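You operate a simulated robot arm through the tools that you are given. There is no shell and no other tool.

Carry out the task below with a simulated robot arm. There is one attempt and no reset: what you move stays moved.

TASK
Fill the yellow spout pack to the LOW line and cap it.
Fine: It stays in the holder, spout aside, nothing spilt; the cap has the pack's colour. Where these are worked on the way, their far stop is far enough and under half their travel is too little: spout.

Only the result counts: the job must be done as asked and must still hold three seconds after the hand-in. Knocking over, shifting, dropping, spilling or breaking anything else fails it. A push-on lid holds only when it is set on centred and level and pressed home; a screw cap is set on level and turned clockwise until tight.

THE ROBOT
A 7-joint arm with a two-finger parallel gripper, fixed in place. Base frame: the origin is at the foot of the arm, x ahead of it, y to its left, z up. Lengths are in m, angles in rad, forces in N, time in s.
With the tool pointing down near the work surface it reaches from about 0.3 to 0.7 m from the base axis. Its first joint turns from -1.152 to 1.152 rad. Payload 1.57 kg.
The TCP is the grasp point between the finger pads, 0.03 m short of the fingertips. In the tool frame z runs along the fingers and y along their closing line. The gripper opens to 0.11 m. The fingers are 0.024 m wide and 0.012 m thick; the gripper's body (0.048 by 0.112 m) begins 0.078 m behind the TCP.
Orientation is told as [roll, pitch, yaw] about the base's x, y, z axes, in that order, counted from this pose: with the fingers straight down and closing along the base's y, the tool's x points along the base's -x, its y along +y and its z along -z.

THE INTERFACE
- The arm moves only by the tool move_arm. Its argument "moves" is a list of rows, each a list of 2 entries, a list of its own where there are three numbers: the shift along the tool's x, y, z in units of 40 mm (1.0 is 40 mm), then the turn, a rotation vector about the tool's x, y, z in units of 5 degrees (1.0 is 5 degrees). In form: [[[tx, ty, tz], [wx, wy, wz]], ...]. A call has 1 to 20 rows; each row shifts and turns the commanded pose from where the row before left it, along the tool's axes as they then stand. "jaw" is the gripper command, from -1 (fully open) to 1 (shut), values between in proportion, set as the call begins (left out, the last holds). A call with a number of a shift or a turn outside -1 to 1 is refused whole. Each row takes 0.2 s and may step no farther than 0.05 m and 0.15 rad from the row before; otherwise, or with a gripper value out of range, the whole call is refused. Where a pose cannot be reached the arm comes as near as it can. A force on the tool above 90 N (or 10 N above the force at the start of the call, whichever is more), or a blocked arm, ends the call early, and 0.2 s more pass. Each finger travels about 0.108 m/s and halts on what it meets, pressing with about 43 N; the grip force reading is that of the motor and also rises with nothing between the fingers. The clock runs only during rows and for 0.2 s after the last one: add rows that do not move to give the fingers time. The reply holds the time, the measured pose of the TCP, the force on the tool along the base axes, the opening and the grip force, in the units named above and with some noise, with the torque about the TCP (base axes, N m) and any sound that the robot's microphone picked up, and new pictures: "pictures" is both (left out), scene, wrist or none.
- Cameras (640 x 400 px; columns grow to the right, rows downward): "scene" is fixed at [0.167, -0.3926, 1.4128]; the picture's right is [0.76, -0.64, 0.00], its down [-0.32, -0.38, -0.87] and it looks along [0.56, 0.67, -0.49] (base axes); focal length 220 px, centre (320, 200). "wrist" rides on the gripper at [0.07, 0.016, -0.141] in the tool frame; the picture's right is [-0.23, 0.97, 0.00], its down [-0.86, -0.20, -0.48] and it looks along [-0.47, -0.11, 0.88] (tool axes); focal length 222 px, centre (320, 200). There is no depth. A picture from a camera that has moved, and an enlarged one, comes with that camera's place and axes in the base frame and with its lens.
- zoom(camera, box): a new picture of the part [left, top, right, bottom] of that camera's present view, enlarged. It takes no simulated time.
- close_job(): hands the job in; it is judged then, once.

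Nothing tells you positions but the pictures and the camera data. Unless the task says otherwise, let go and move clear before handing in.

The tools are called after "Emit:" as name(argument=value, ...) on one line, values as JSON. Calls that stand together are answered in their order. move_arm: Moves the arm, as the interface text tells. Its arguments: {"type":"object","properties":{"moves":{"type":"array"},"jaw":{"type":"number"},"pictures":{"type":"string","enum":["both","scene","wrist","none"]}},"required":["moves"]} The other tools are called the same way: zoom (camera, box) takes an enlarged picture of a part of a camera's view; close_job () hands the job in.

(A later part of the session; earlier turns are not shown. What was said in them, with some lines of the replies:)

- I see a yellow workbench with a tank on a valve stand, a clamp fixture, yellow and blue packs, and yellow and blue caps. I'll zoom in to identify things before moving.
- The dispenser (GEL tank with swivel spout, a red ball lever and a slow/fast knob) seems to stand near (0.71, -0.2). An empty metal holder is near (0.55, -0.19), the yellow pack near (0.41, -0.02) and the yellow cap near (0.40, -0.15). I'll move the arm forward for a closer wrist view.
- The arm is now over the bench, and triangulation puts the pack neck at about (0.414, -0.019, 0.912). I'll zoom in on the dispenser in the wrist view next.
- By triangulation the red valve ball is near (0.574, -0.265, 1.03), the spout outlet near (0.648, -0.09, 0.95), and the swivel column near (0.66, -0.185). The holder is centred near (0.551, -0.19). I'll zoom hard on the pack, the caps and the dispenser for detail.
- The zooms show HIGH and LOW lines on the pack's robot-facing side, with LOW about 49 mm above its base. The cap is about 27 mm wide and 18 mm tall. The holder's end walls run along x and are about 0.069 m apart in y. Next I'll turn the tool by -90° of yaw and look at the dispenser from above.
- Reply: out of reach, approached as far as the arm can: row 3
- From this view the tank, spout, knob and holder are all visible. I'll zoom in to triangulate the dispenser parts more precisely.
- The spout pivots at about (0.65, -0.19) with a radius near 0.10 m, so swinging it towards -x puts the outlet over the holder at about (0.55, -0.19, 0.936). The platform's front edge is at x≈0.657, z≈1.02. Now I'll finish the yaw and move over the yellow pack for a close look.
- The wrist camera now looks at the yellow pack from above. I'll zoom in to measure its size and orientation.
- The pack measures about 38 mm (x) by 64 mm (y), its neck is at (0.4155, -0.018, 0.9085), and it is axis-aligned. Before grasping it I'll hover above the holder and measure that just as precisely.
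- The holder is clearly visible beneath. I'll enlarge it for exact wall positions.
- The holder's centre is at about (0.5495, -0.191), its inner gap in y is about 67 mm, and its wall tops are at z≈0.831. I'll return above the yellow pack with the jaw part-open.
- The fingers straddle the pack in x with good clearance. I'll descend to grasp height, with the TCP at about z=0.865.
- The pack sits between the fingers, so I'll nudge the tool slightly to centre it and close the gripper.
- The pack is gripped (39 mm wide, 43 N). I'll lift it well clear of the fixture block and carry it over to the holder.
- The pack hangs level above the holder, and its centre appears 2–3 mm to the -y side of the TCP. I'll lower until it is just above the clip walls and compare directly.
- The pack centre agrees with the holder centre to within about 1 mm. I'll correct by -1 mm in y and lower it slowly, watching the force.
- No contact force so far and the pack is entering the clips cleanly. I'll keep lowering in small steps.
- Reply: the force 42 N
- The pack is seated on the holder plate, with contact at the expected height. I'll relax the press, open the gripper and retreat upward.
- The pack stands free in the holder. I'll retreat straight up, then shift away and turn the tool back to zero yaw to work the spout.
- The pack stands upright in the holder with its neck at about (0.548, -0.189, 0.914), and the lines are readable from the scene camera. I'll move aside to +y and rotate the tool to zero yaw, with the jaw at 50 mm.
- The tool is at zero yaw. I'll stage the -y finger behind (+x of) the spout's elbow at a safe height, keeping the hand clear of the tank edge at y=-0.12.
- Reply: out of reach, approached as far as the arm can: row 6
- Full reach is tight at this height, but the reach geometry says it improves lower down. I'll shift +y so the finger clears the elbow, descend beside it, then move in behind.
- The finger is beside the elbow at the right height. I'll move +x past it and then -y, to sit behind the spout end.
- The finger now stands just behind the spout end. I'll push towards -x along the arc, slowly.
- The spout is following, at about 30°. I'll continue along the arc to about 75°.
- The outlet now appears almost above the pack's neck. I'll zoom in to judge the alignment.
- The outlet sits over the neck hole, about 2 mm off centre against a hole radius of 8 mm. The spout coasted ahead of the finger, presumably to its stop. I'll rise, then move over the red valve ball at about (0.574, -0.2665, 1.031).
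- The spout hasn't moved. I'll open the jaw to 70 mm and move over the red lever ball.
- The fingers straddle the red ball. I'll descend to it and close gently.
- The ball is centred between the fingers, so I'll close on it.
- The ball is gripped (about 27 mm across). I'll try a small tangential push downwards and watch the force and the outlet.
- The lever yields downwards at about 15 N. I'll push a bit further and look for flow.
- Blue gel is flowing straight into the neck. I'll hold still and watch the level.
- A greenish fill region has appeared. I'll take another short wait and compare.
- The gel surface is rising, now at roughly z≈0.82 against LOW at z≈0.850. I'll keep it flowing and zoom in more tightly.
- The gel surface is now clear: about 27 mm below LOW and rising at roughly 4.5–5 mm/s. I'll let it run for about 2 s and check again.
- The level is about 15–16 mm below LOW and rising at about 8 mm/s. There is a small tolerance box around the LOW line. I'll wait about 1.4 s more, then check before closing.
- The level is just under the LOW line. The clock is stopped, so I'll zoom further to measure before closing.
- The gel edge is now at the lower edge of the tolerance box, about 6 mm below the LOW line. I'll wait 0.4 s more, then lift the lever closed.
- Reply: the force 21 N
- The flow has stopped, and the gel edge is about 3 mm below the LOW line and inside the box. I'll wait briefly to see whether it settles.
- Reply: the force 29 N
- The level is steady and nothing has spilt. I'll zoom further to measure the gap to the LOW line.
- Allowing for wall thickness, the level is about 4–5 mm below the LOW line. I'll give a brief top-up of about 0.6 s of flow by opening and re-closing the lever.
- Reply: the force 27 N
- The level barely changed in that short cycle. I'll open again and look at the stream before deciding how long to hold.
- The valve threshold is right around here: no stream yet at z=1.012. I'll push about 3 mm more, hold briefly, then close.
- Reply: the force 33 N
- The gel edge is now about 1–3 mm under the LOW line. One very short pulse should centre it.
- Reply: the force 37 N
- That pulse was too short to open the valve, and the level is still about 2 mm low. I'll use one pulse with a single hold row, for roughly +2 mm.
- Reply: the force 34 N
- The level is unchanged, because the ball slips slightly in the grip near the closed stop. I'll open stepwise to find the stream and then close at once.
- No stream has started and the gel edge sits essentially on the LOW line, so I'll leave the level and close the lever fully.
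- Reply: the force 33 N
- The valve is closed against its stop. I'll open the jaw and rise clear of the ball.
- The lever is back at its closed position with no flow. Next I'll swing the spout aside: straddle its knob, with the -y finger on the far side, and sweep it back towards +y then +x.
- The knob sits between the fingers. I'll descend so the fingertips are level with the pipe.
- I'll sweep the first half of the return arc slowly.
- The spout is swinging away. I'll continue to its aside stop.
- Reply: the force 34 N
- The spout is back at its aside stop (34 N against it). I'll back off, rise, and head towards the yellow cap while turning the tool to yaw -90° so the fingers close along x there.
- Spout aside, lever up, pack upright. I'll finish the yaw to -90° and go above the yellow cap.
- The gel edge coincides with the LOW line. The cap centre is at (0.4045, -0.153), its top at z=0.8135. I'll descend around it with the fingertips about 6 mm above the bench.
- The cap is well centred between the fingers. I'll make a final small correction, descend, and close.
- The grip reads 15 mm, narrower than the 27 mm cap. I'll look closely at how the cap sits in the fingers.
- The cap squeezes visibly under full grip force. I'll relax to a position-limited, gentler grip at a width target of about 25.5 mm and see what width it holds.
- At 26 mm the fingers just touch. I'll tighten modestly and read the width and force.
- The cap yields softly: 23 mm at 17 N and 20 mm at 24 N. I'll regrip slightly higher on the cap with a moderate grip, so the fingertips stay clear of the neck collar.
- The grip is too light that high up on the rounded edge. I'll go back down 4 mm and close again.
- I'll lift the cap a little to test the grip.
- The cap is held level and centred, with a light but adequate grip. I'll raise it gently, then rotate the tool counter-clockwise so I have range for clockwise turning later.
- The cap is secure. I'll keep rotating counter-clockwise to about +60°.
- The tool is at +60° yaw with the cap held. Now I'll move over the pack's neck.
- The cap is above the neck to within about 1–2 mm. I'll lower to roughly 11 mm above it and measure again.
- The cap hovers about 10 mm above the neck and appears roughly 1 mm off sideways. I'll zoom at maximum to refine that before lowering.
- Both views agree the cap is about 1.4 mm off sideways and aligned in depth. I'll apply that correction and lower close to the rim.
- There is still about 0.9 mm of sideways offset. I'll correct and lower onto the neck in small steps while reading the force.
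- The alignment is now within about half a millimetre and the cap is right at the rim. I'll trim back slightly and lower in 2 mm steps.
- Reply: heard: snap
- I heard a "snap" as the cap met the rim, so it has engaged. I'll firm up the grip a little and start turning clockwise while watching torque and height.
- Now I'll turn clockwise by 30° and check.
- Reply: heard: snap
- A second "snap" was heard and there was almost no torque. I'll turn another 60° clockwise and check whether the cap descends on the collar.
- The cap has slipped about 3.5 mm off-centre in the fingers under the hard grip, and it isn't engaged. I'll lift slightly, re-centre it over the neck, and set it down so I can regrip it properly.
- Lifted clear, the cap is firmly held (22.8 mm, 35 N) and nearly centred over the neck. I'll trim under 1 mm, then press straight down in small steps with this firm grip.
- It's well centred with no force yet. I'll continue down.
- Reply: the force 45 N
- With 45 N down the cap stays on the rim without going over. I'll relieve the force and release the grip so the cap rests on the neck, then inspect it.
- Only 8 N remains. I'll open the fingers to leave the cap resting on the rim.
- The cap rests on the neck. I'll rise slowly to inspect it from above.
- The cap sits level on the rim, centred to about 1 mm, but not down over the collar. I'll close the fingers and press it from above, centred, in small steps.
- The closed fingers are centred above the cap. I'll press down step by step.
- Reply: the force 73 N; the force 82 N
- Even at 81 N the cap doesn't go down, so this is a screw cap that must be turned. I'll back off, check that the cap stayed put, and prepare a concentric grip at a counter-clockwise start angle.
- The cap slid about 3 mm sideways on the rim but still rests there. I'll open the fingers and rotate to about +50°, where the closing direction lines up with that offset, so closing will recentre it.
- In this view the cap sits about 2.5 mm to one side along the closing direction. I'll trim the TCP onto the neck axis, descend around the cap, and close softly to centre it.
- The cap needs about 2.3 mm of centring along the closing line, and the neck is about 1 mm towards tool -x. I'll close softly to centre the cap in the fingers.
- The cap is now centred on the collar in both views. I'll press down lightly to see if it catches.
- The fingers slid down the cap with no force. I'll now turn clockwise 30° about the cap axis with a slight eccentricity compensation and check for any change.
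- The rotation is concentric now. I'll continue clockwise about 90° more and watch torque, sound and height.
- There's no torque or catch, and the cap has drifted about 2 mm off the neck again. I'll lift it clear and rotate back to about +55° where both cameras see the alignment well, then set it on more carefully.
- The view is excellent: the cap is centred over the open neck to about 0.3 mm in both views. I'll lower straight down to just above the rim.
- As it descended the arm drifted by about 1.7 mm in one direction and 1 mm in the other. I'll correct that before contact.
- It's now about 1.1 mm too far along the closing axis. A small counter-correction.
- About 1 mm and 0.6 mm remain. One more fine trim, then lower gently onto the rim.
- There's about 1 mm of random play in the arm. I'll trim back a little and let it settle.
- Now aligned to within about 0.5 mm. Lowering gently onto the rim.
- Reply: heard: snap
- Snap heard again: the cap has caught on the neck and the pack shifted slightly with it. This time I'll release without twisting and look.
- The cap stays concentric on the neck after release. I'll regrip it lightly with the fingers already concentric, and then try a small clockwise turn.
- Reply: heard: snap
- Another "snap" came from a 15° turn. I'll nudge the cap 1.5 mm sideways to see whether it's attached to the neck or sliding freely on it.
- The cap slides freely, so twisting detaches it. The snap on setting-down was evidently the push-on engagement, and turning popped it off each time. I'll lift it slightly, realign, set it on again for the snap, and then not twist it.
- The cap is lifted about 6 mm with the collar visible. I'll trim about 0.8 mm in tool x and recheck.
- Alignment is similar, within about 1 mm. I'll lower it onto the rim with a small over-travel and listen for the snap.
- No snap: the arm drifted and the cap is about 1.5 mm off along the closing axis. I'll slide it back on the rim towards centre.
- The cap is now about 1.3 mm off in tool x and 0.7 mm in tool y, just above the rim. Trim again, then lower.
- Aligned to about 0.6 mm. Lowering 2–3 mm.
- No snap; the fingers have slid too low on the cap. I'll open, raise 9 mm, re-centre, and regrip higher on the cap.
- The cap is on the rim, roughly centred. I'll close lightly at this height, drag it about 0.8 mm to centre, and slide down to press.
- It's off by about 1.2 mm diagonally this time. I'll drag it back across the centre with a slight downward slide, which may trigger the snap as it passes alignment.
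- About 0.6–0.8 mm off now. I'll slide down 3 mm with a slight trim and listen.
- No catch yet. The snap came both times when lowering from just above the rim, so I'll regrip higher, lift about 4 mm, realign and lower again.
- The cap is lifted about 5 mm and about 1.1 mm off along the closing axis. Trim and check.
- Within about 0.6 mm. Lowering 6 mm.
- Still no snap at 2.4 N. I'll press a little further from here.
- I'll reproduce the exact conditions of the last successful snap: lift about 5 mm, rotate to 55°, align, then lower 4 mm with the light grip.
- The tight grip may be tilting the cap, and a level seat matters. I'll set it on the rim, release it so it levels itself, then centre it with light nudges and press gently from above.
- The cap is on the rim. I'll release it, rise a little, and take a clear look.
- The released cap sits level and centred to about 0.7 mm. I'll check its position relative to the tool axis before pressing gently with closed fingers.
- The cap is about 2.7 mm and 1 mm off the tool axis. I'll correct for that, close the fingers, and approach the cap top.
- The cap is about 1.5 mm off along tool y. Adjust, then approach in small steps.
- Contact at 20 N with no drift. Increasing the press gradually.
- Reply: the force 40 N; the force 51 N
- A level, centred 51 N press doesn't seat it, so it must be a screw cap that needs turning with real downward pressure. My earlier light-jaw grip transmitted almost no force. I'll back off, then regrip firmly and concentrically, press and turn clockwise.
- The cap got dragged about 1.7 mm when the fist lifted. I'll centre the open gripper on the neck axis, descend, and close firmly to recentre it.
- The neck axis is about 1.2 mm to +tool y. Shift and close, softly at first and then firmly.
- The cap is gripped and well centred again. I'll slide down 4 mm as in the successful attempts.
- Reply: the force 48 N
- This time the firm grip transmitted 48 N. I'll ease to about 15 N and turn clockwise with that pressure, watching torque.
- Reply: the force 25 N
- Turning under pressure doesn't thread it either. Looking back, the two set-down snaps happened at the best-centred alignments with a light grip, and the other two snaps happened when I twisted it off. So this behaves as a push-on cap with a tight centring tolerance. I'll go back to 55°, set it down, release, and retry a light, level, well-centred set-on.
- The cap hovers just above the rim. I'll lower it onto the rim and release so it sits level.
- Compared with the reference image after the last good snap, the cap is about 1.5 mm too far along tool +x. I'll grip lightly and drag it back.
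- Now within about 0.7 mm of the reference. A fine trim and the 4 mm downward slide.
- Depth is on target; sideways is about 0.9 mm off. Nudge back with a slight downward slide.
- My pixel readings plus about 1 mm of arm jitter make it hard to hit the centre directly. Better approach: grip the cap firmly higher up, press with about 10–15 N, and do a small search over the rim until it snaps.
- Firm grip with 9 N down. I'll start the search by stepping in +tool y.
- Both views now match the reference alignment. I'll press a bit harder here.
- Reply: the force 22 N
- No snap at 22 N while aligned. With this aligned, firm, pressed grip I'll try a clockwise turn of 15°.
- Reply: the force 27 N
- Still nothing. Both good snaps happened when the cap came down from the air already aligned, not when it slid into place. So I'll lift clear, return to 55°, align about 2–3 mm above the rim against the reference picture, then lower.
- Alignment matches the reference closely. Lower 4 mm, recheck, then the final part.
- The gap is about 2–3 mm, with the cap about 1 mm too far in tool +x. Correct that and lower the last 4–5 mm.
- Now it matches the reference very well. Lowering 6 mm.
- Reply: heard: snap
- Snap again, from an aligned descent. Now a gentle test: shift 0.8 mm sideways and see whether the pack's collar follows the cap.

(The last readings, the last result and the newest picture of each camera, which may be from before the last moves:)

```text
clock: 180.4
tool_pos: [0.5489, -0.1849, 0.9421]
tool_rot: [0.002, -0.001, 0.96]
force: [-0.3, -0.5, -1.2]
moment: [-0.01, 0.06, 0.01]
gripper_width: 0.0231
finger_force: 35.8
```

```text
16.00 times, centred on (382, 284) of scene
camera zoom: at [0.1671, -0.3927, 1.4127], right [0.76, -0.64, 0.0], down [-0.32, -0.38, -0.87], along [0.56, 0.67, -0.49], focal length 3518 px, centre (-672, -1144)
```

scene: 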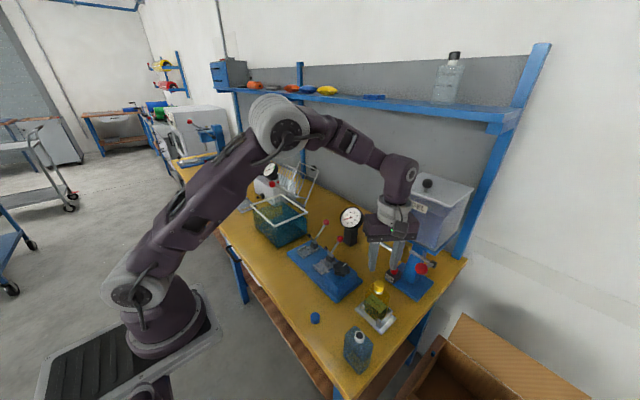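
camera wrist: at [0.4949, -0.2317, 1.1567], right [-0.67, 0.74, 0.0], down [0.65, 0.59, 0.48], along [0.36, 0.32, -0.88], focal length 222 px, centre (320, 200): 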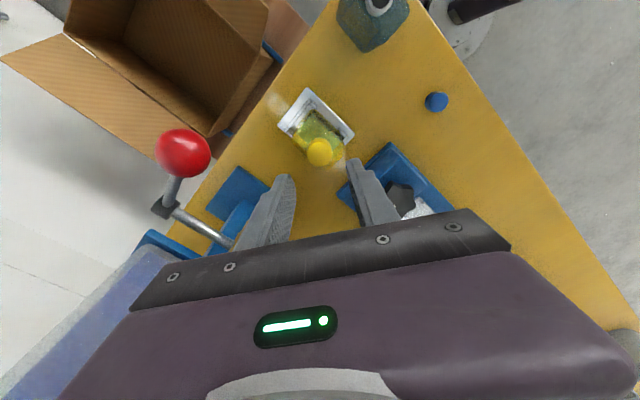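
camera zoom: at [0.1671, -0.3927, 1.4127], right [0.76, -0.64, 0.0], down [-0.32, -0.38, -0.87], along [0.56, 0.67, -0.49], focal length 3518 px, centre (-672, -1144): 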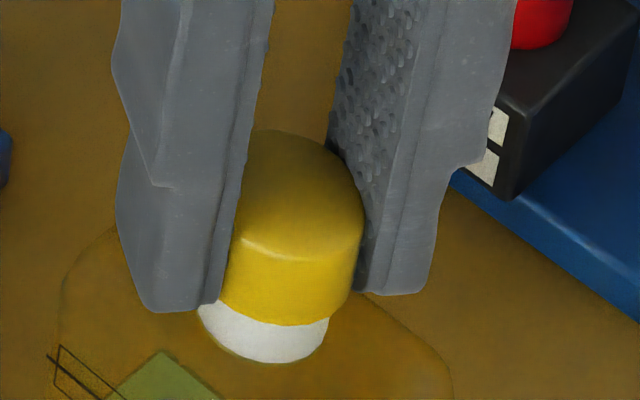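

The collar moved together with the cap, so the cap is now attached. I'll do a mild lift test of 2 mm to see whether the pack lifts with it.

Emit:
move_arm(moves=[[[0, 0, -0.05], [0, 0, 0]], [[0, 0, 0], [0, 0, 0]]], pictures="none")

Emit:
zoom(camera="scene", box=[372, 276, 392, 292])

Emit:
zoom(camera="scene", box=[362, 282, 396, 322])

```text
clock: 181.0
tool_pos: [0.5493, -0.1863, 0.9453]
tool_rot: [0.0, 0.0, 0.96]
force: [0.4, 0.0, -0.9]
moment: [0.0, 0.01, -0.02]
gripper_width: 0.0228
finger_force: 35.6
```

```text
16.00 times, centred on (382, 284) of scene
camera zoom: at [0.1671, -0.3927, 1.4127], right [0.76, -0.64, 0.0], down [-0.32, -0.38, -0.87], along [0.56, 0.67, -0.49], focal length 3518 px, centre (-672, -1144)
```

zoom: 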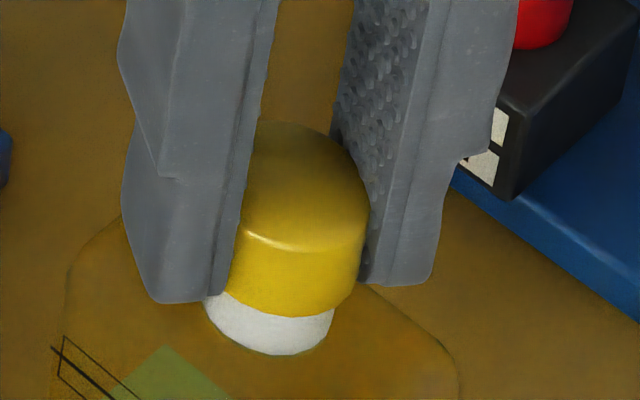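

```text
10.00 times, centred on (379, 302) of scene
camera zoom: at [0.1671, -0.3927, 1.4127], right [0.76, -0.64, 0.0], down [-0.32, -0.38, -0.87], along [0.56, 0.67, -0.49], focal length 2199 px, centre (-270, -820)
```

zoom: 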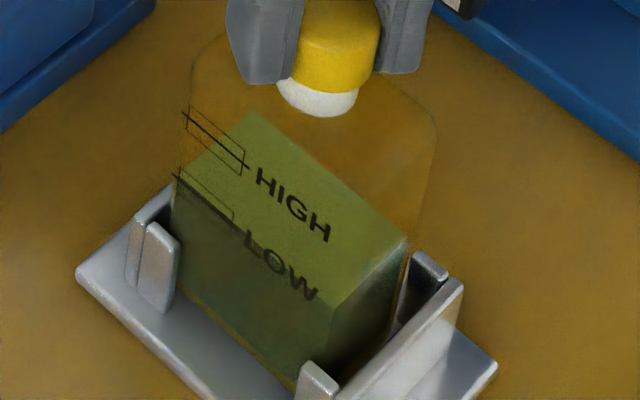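

The pack lifts with the cap, so the cap is truly seated: it is a push-on cap, and only twisting broke it loose earlier. I'll lower the pack back onto the holder plate gently.

Emit:
move_arm(moves=[[[0, 0, 0.035], [0, 0, 0]], [[0, 0, 0.03], [0, 0, 0]], [[0, 0, 0], [0, 0, 0]]], pictures="none")

Emit:
zoom(camera="scene", box=[372, 276, 392, 292])

Emit:
zoom(camera="scene", box=[362, 282, 396, 322])

```text
clock: 181.8
tool_pos: [0.5489, -0.1854, 0.9418]
tool_rot: [0.0, 0.0, 0.96]
force: [-1.1, -0.3, 2.0]
moment: [0.02, 0.02, 0.0]
gripper_width: 0.0244
finger_force: 6.0
```

```text
16.00 times, centred on (382, 284) of scene
camera zoom: at [0.167, -0.3926, 1.4128], right [0.76, -0.64, 0.0], down [-0.32, -0.38, -0.87], along [0.56, 0.67, -0.49], focal length 3518 px, centre (-672, -1144)
```

zoom: 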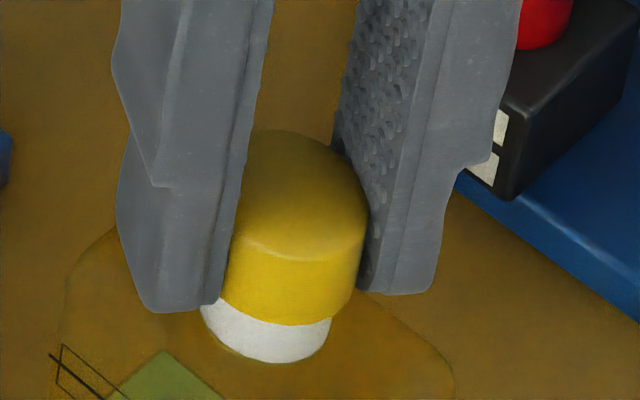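

```text
10.00 times, centred on (379, 302) of scene
camera zoom: at [0.167, -0.3926, 1.4128], right [0.76, -0.64, 0.0], down [-0.32, -0.38, -0.87], along [0.56, 0.67, -0.49], focal length 2199 px, centre (-270, -820)
```

zoom: 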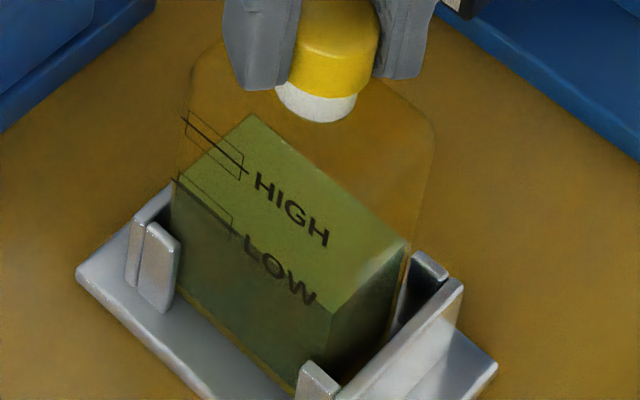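

It's nearly down, about 0.8 mm to go. Lower slightly more, then open the fingers.

Emit:
move_arm(moves=[[[0, 0, 0.03], [0, 0, 0]], [[0, 0, 0], [0, 0, 0]]], pictures="none")

Emit:
move_arm(moves=[[[0, 0, 0], [0, 0, 0]], [[0, 0, 0], [0, 0, 0]], [[0, 0, 0], [0, 0, 0]]], jaw=0.3, pictures="none")

Emit:
zoom(camera="scene", box=[372, 276, 392, 292])

Emit:
zoom(camera="wrist", box=[285, 130, 355, 200])

```text
clock: 182.4
tool_pos: [0.5479, -0.185, 0.939]
tool_rot: [0.002, -0.002, 0.958]
force: [1.3, 0.7, -0.6]
moment: [-0.03, 0.03, 0.0]
gripper_width: 0.0248
finger_force: 12.8
```

```text
clock: 183.2
tool_pos: [0.5493, -0.1861, 0.9409]
tool_rot: [-0.001, 0.001, 0.96]
force: [0.1, 0.4, 0.4]
moment: [-0.01, 0.0, -0.03]
gripper_width: 0.0387
finger_force: 0.0
```

```text
16.00 times, centred on (382, 284) of scene
camera zoom: at [0.167, -0.3926, 1.4128], right [0.76, -0.64, 0.0], down [-0.32, -0.38, -0.87], along [0.56, 0.67, -0.49], focal length 3518 px, centre (-672, -1144)
```

zoom: 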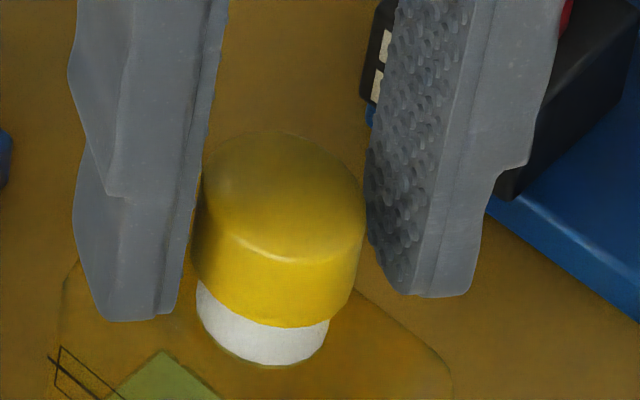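

```text
5.71 times, centred on (320, 165) of wrist
camera zoom: at [0.4956, -0.2327, 1.0821], right [-0.67, 0.74, 0.0], down [0.65, 0.59, 0.48], along [0.36, 0.32, -0.88], focal length 1269 px, centre (320, 400)
```

zoom: 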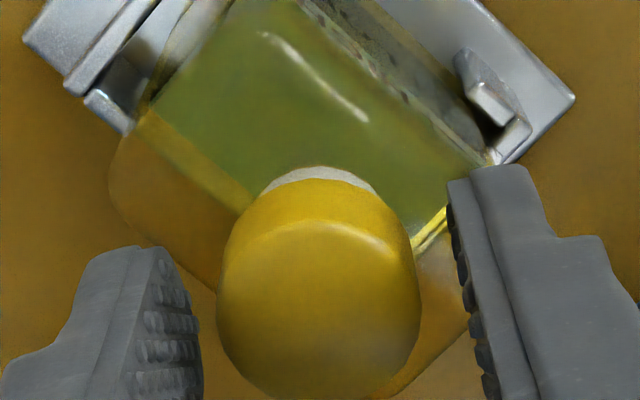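

Released with no further sound, and it's still seated. I'll rise and give it one light, centred press from above to be sure it's fully home.

Emit:
move_arm(moves=[[[0, 0, -0.3], [0, 0, 0]], [[0, 0, -0.6], [0, 0, 0]], [[0, 0, -0.6], [0, 0, 0]], [[0.05, -0.016, 0], [0, 0, 0]], [[0, 0, 0], [0, 0, 0]]])

Emit:
zoom(camera="wrist", box=[285, 115, 355, 185])

Emit:
zoom(camera="scene", box=[362, 272, 396, 312])

```text
clock: 184.4
tool_pos: [0.5483, -0.1863, 1.001]
tool_rot: [0.0, 0.002, 0.96]
force: [0.8, -0.7, -1.6]
moment: [0.0, 0.0, 0.01]
gripper_width: 0.0385
finger_force: 0.0
camera wrist: at [0.4946, -0.2351, 1.1425], right [-0.67, 0.74, 0.0], down [0.65, 0.59, 0.48], along [0.36, 0.32, -0.88], focal length 222 px, centre (320, 200)
```

scene: 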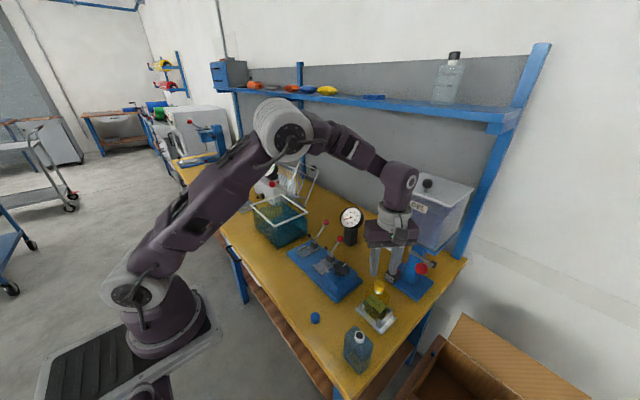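
wrist: 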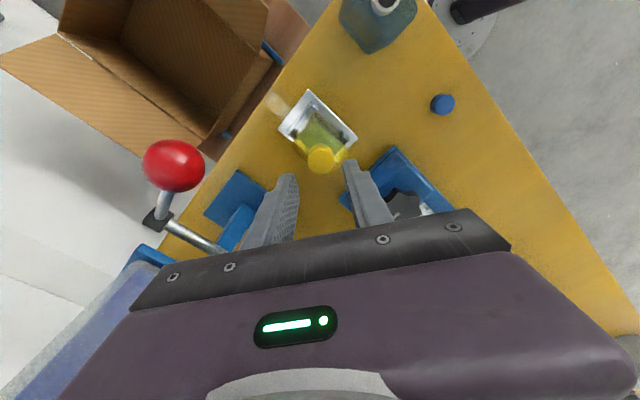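

```text
5.71 times, centred on (320, 150) of wrist
camera zoom: at [0.4946, -0.2351, 1.1425], right [-0.67, 0.74, 0.0], down [0.65, 0.59, 0.48], along [0.36, 0.32, -0.88], focal length 1269 px, centre (320, 486)
```

zoom: 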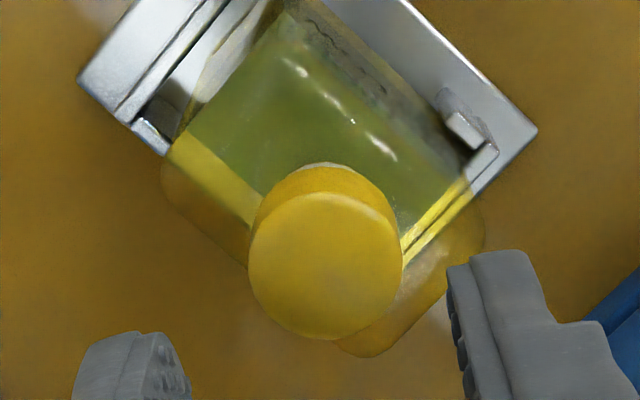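

```text
10.00 times, centred on (379, 292) of scene
camera zoom: at [0.167, -0.3926, 1.4128], right [0.76, -0.64, 0.0], down [-0.32, -0.38, -0.87], along [0.56, 0.67, -0.49], focal length 2199 px, centre (-270, -720)
```

zoom: 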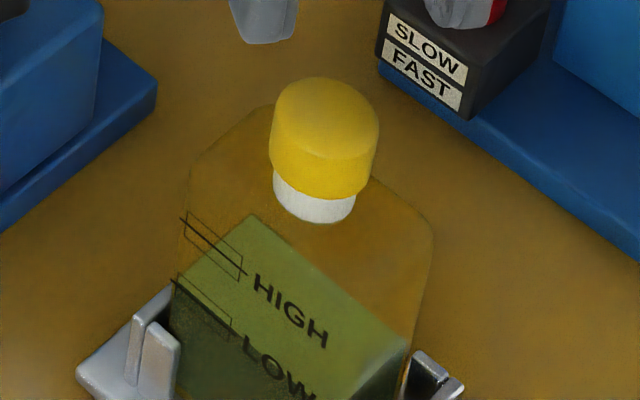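

The cap is on straight and centred, and since it carried the pack's weight it is holding, i.e. pressed home. I'll retreat clear without touching it and do a last full inspection.

Emit:
move_arm(moves=[[[0, 0, -0.9], [0, 0, 0]], [[0, 0, -0.9], [0, 0, 0]], [[0, 0, -0.6], [0, 0, 0]], [[0.5, 0.8, 0], [0, 0, 0]], [[0.5, 0.8, 0], [0, 0, 0]], [[0.5, 0.8, 0], [0, 0, 0]], [[0.5, 0.8, 0], [0, 0, 0]], [[0, 0, 0], [0, 0, 0]]])

Emit:
zoom(camera="scene", box=[330, 210, 450, 340])

Emit:
zoom(camera="scene", box=[362, 276, 396, 322])

Emit:
zoom(camera="scene", box=[280, 200, 400, 380])

```text
clock: 186.2
tool_pos: [0.3979, -0.179, 1.095]
tool_rot: [0.0, 0.0, 0.959]
force: [-0.5, -0.7, -0.2]
moment: [-0.04, -0.02, -0.01]
gripper_width: 0.0384
finger_force: 0.0
camera wrist: at [0.3432, -0.2262, 1.2369], right [-0.67, 0.74, 0.0], down [0.65, 0.59, 0.48], along [0.36, 0.32, -0.88], focal length 222 px, centre (320, 200)
```

scene: 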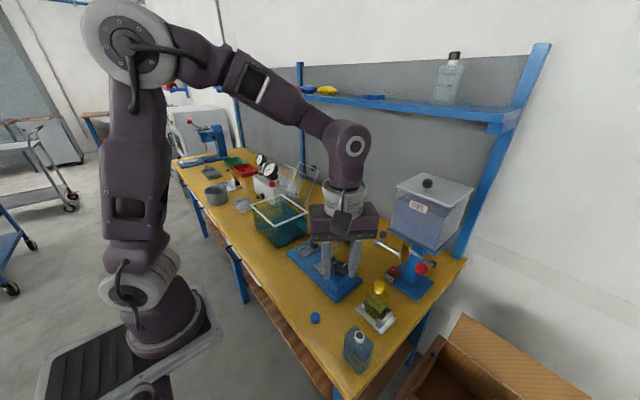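
wrist: 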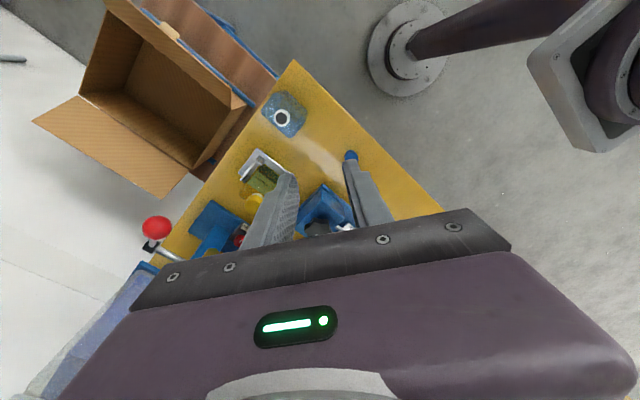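

```text
3.08 times, centred on (390, 275) of scene
camera zoom: at [0.167, -0.3926, 1.4128], right [0.76, -0.64, 0.0], down [-0.32, -0.38, -0.87], along [0.56, 0.67, -0.49], focal length 677 px, centre (105, -31)
```

zoom: 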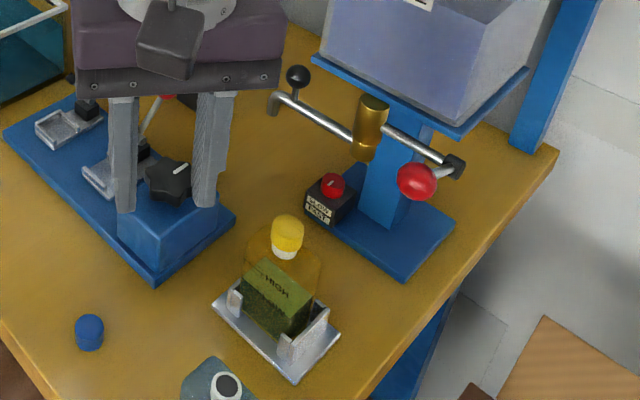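

```text
8.70 times, centred on (379, 299) of scene
camera zoom: at [0.167, -0.3926, 1.4128], right [0.76, -0.64, 0.0], down [-0.32, -0.38, -0.87], along [0.56, 0.67, -0.49], focal length 1912 px, centre (-193, -661)
```

zoom: 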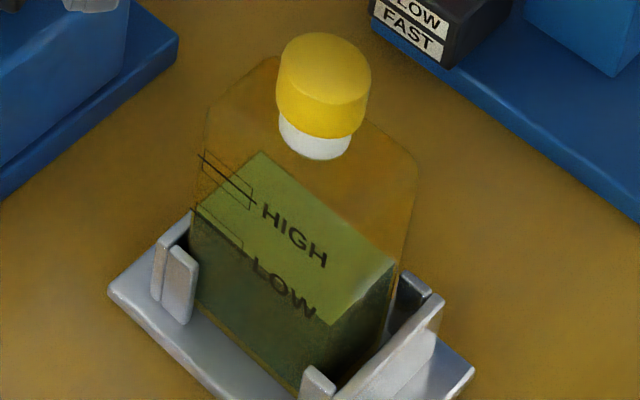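

```text
2.22 times, centred on (340, 290) of scene
camera zoom: at [0.167, -0.3926, 1.4128], right [0.76, -0.64, 0.0], down [-0.32, -0.38, -0.87], along [0.56, 0.67, -0.49], focal length 489 px, centre (276, 0)
```

zoom: 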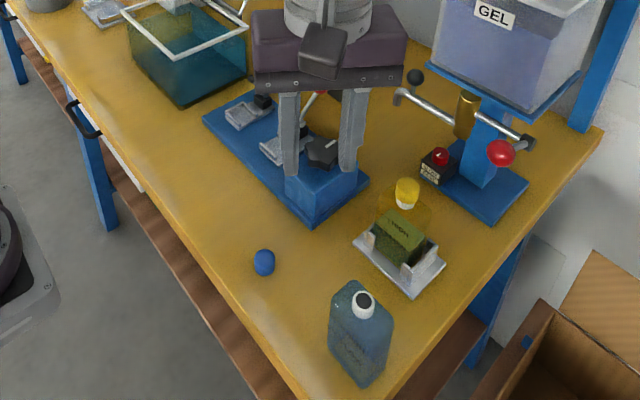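

Everything looks right, but about 11 mm of collar still shows under the cap. All my earlier presses were made before the cap had caught, so I should press it now while it is caught, to be sure it is fully home. I'll return above it with closed fingers.

Emit:
move_arm(moves=[[[-0.5, -0.8, 0], [0, 0, 0]], [[-0.5, -0.8, 0], [0, 0, 0]], [[-0.5, -0.8, 0], [0, 0, 0]], [[-0.5, -0.8, 0], [0, 0, 0]], [[0, 0, 0.8], [0, 0, 0]], [[0, 0, 0.8], [0, 0, 0]], [[0, 0, 0.7], [0, 0, 0]], [[0, 0, 0], [0, 0, 0]]], jaw=1, pictures="none")

Emit:
zoom(camera="wrist", box=[285, 115, 355, 185])

Emit:
zoom(camera="scene", box=[372, 272, 392, 290])

```text
clock: 188.0
tool_pos: [0.5486, -0.1852, 1.004]
tool_rot: [0.0, 0.0, 0.96]
force: [0.4, 0.2, 0.6]
moment: [0.01, -0.01, 0.02]
gripper_width: 0.0
finger_force: 20.9
```

```text
5.71 times, centred on (320, 150) of wrist
camera zoom: at [0.4957, -0.2333, 1.1459], right [-0.67, 0.74, 0.0], down [0.65, 0.59, 0.48], along [0.36, 0.32, -0.88], focal length 1269 px, centre (320, 486)
```

zoom: 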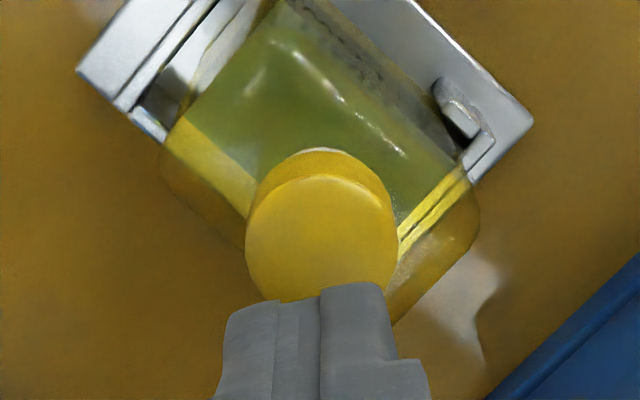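

```text
16.00 times, centred on (382, 281) of scene
camera zoom: at [0.1671, -0.3926, 1.4128], right [0.76, -0.64, 0.0], down [-0.32, -0.38, -0.87], along [0.56, 0.67, -0.49], focal length 3518 px, centre (-672, -1096)
```

zoom: 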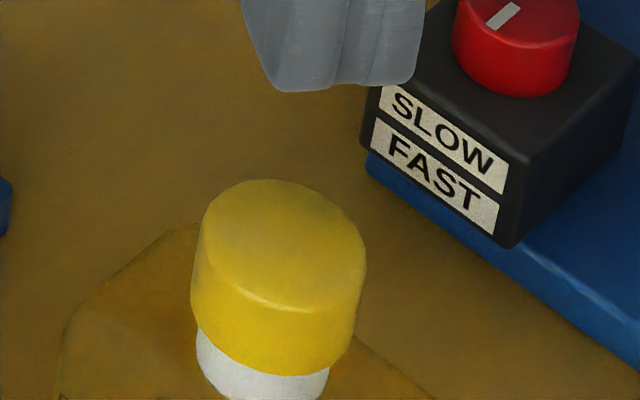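

The cap is well placed; I'll trim 2 mm, descend to near contact, then press in small steps.

Emit:
move_arm(moves=[[[0.05, 0, 0.3], [0, 0, 0]], [[0, 0, 0.35], [0, 0, 0]], [[0, 0, 0.25], [0, 0, 0]], [[0, 0, 0], [0, 0, 0]]], pictures="none")

Emit:
zoom(camera="wrist", box=[285, 115, 355, 185])

Emit:
move_arm(moves=[[[0, 0, 0.04], [0, 0, 0]], [[0, 0, 0.04], [0, 0, 0]], [[0, 0, 0], [0, 0, 0]]], pictures="none")

Emit:
zoom(camera="scene", box=[372, 276, 392, 292])

```text
clock: 189.0
tool_pos: [0.5484, -0.1891, 0.9675]
tool_rot: [-0.001, 0.001, 0.959]
force: [1.0, 0.9, 0.3]
moment: [-0.02, 0.0, 0.01]
gripper_width: 0.0001
finger_force: 21.1
```

```text
5.71 times, centred on (320, 150) of wrist
camera zoom: at [0.4942, -0.2368, 1.1103], right [-0.67, 0.74, 0.0], down [0.65, 0.59, 0.48], along [0.36, 0.32, -0.88], focal length 1269 px, centre (320, 486)
```

zoom: 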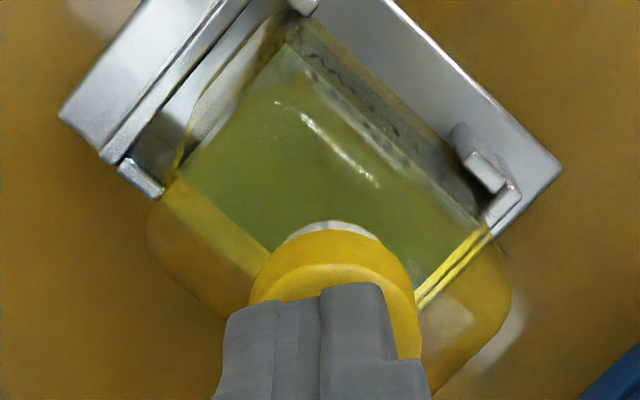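

```text
clock: 189.8
tool_pos: [0.5478, -0.1899, 0.9659]
tool_rot: [0.001, 0.0, 0.96]
force: [0.2, -0.3, 0.3]
moment: [0.0, 0.03, 0.03]
gripper_width: 0.0001
finger_force: 20.8
```

```text
16.00 times, centred on (382, 284) of scene
camera zoom: at [0.167, -0.3926, 1.4128], right [0.76, -0.64, 0.0], down [-0.32, -0.38, -0.87], along [0.56, 0.67, -0.49], focal length 3518 px, centre (-672, -1144)
```

zoom: 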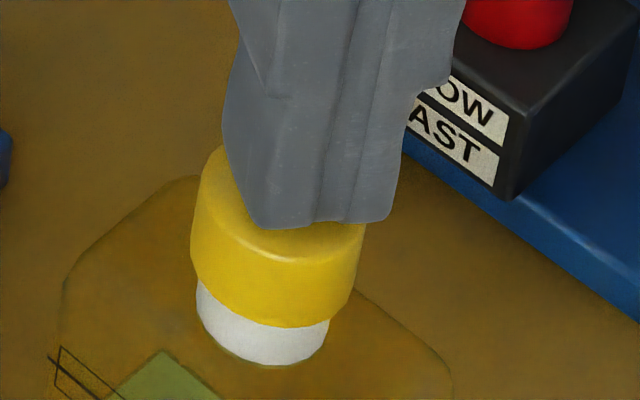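

Close to contact; the cap is about 1.5 mm to +tool y. Adjust and press in steps.

Emit:
move_arm(moves=[[[0, 0.03, 0], [0, 0, 0]], [[0, 0, 0.05], [0, 0, 0]], [[0, 0, 0], [0, 0, 0]]], pictures="none")

Emit:
move_arm(moves=[[[0, 0, 0.03], [0, 0, 0]], [[0, 0, 0], [0, 0, 0]]], pictures="none")

Emit:
move_arm(moves=[[[0, 0, 0.03], [0, 0, 0]], [[0, 0, 0], [0, 0, 0]]], pictures="none")

Emit:
zoom(camera="scene", box=[372, 276, 392, 292])

```text
clock: 190.6
tool_pos: [0.5473, -0.1892, 0.964]
tool_rot: [-0.001, 0.0, 0.961]
force: [-0.3, 0.7, 9.3]
moment: [0.04, 0.0, -0.01]
gripper_width: 0.0001
finger_force: 21.5
```

```text
clock: 191.2
tool_pos: [0.5473, -0.1889, 0.9623]
tool_rot: [-0.002, 0.0, 0.962]
force: [2.6, 1.8, 31.8]
moment: [0.1, -0.01, 0.0]
gripper_width: 0.0001
finger_force: 21.1
```

```text
clock: 191.8
tool_pos: [0.5478, -0.1894, 0.9627]
tool_rot: [-0.005, -0.003, 0.961]
force: [0.6, 3.1, 55.7]
moment: [0.22, -0.06, 0.06]
gripper_width: 0.0
finger_force: 20.8
```

```text
16.00 times, centred on (382, 284) of scene
camera zoom: at [0.1661, -0.3922, 1.413], right [0.76, -0.64, 0.0], down [-0.32, -0.38, -0.87], along [0.56, 0.67, -0.49], focal length 3518 px, centre (-672, -1144)
```

zoom: 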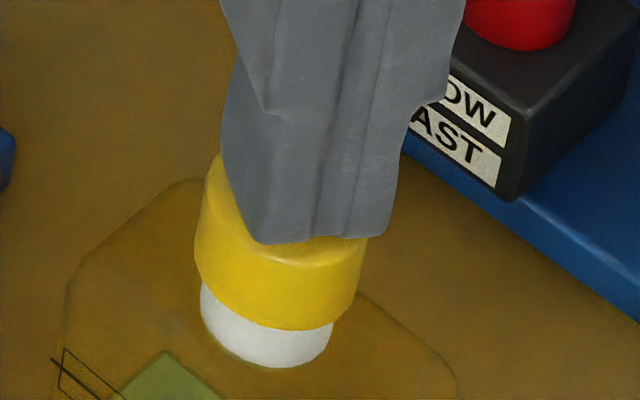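

At 56 N there's no further travel and no sound, so the caught position is its home position. I'll lift off gently and straight up, listening for any release.

Emit:
move_arm(moves=[[[0, 0, -0.03], [0, 0, 0]], [[0, 0, -0.03], [0, 0, 0]], [[0, 0, -0.03], [0, 0, 0]], [[0, 0, -0.05], [0, 0, 0]], [[0, 0, -0.3], [0, 0, 0]], [[0, 0, -0.8], [0, 0, 0]], [[0, 0, 0], [0, 0, 0]]], pictures="none")

Emit:
zoom(camera="scene", box=[372, 276, 392, 292])

Emit:
zoom(camera="wrist", box=[285, 115, 355, 185])

```text
clock: 193.4
tool_pos: [0.5471, -0.1905, 1.0095]
tool_rot: [-0.001, 0.002, 0.96]
force: [0.2, 0.6, -0.1]
moment: [0.01, -0.01, -0.01]
gripper_width: 0.0001
finger_force: 21.4
```

```text
16.00 times, centred on (382, 284) of scene
camera zoom: at [0.167, -0.3926, 1.4128], right [0.76, -0.64, 0.0], down [-0.32, -0.38, -0.87], along [0.56, 0.67, -0.49], focal length 3518 px, centre (-672, -1144)
```

zoom: 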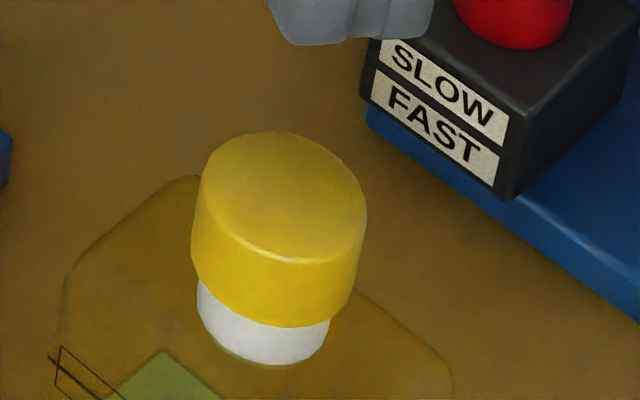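

```text
5.71 times, centred on (320, 150) of wrist
camera zoom: at [0.4925, -0.2374, 1.1514], right [-0.67, 0.74, 0.0], down [0.65, 0.59, 0.48], along [0.36, 0.32, -0.88], focal length 1269 px, centre (320, 486)
```

zoom: 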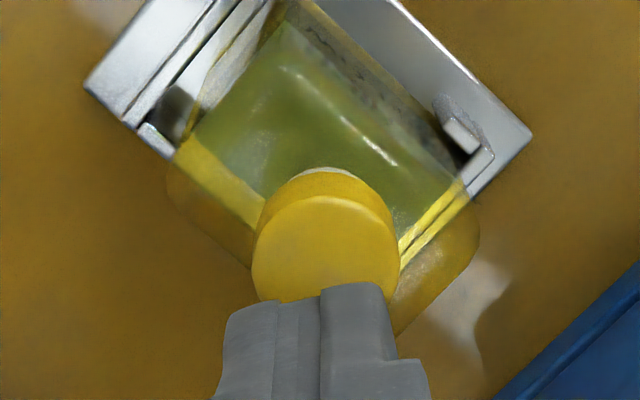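

The cap stayed exactly aligned with the collar through the press and lift-off. Earlier, unseated, it always got dragged, so it is firmly seated. I'll retreat well clear and take a final look.

Emit:
move_arm(moves=[[[0, 0, -0.9], [0, 0, 0]], [[0, 0, -0.9], [0, 0, 0]], [[0.5, 0.8, -0.2], [0, 0, 0]], [[0.5, 0.8, -0.2], [0, 0, 0]], [[0.5, 0.8, -0.2], [0, 0, 0]], [[0.5, 0.8, -0.2], [0, 0, 0]], [[0.5, 0.8, 0], [0, 0, 0]], [[0, 0, 0], [0, 0, 0]], [[0, 0, 0], [0, 0, 0]]], jaw=0)

Emit:
zoom(camera="scene", box=[330, 210, 450, 340])

Emit:
zoom(camera="scene", box=[366, 280, 392, 315])

Emit:
zoom(camera="scene", box=[370, 300, 378, 308])

```text
clock: 195.4
tool_pos: [0.3586, -0.1798, 1.1157]
tool_rot: [0.0, 0.0, 0.961]
force: [-0.1, -0.3, 0.7]
moment: [0.02, 0.01, 0.0]
gripper_width: 0.0553
finger_force: 0.1
camera wrist: at [0.3049, -0.2275, 1.2568], right [-0.67, 0.74, 0.0], down [0.65, 0.59, 0.48], along [0.36, 0.32, -0.88], focal length 222 px, centre (320, 200)
```

scene: 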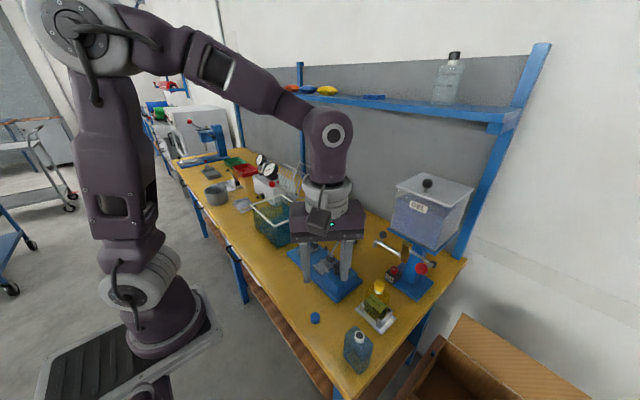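
wrist: 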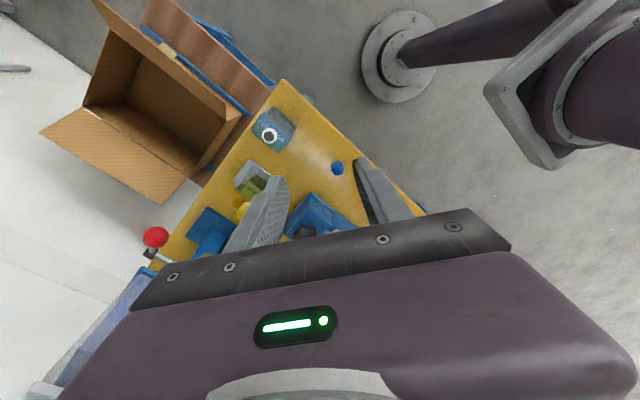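

```text
3.08 times, centred on (390, 275) of scene
camera zoom: at [0.167, -0.3926, 1.4128], right [0.76, -0.64, 0.0], down [-0.32, -0.38, -0.87], along [0.56, 0.67, -0.49], focal length 677 px, centre (105, -31)
```

zoom: 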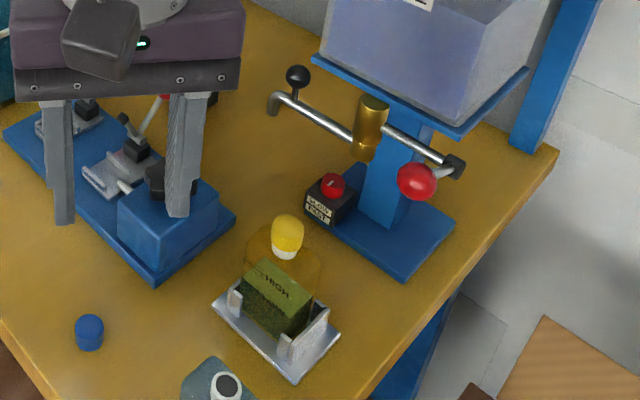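

```text
11.43 times, centred on (379, 298) of scene
camera zoom: at [0.167, -0.3926, 1.4128], right [0.76, -0.64, 0.0], down [-0.32, -0.38, -0.87], along [0.56, 0.67, -0.49], focal length 2513 px, centre (-354, -914)
```

zoom: 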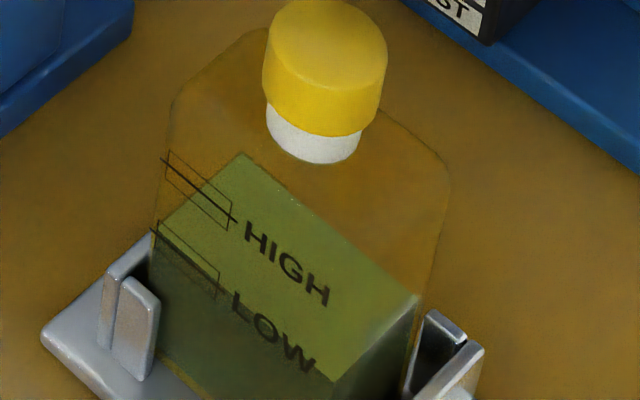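

```text
16.00 times, centred on (374, 304) of scene
camera zoom: at [0.167, -0.3926, 1.4128], right [0.76, -0.64, 0.0], down [-0.32, -0.38, -0.87], along [0.56, 0.67, -0.49], focal length 3518 px, centre (-544, -1464)
```

zoom: 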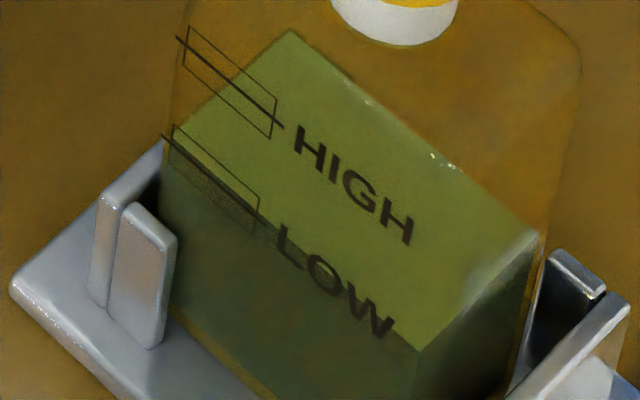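

The final check is good:
- **Fill:** the gel sits on the LOW line.
- **Cap:** the yellow cap is seated and centred.
- **Pack:** it is upright in the holder.
- **Dispenser:** the spout is at its aside stop and the valve lever is closed.
- **Bench:** nothing is spilt, and the arm is clear.

I'm handing in.

Emit:
close_job()

```text
The job is handed in.
```

I handed in the job: the yellow pack is filled to the LOW line and has the yellow cap on. It is upright in the holder, and the arm is clear. I have no verdict back yet.

- **Fill:** the gel's front edge sits on the LOW line, by my estimate within about 2 mm below it.
- **Cap:** I can't fully confirm this part.
  - **For a push-on cap:** it caught with a snap, carried the pack's weight in a small lift test, and stayed aligned under a 56 N press. Turning it clockwise only popped it off, so I left it unturned.
  - **Doubt:** about 11 mm of the white collar still shows below it. If it was meant to be a screw cap, it has not been tightened.
- **Spout and valve:** the spout is back at its aside stop and the valve lever is closed.
- **Bench:** I saw no spill, and nothing else looks moved.
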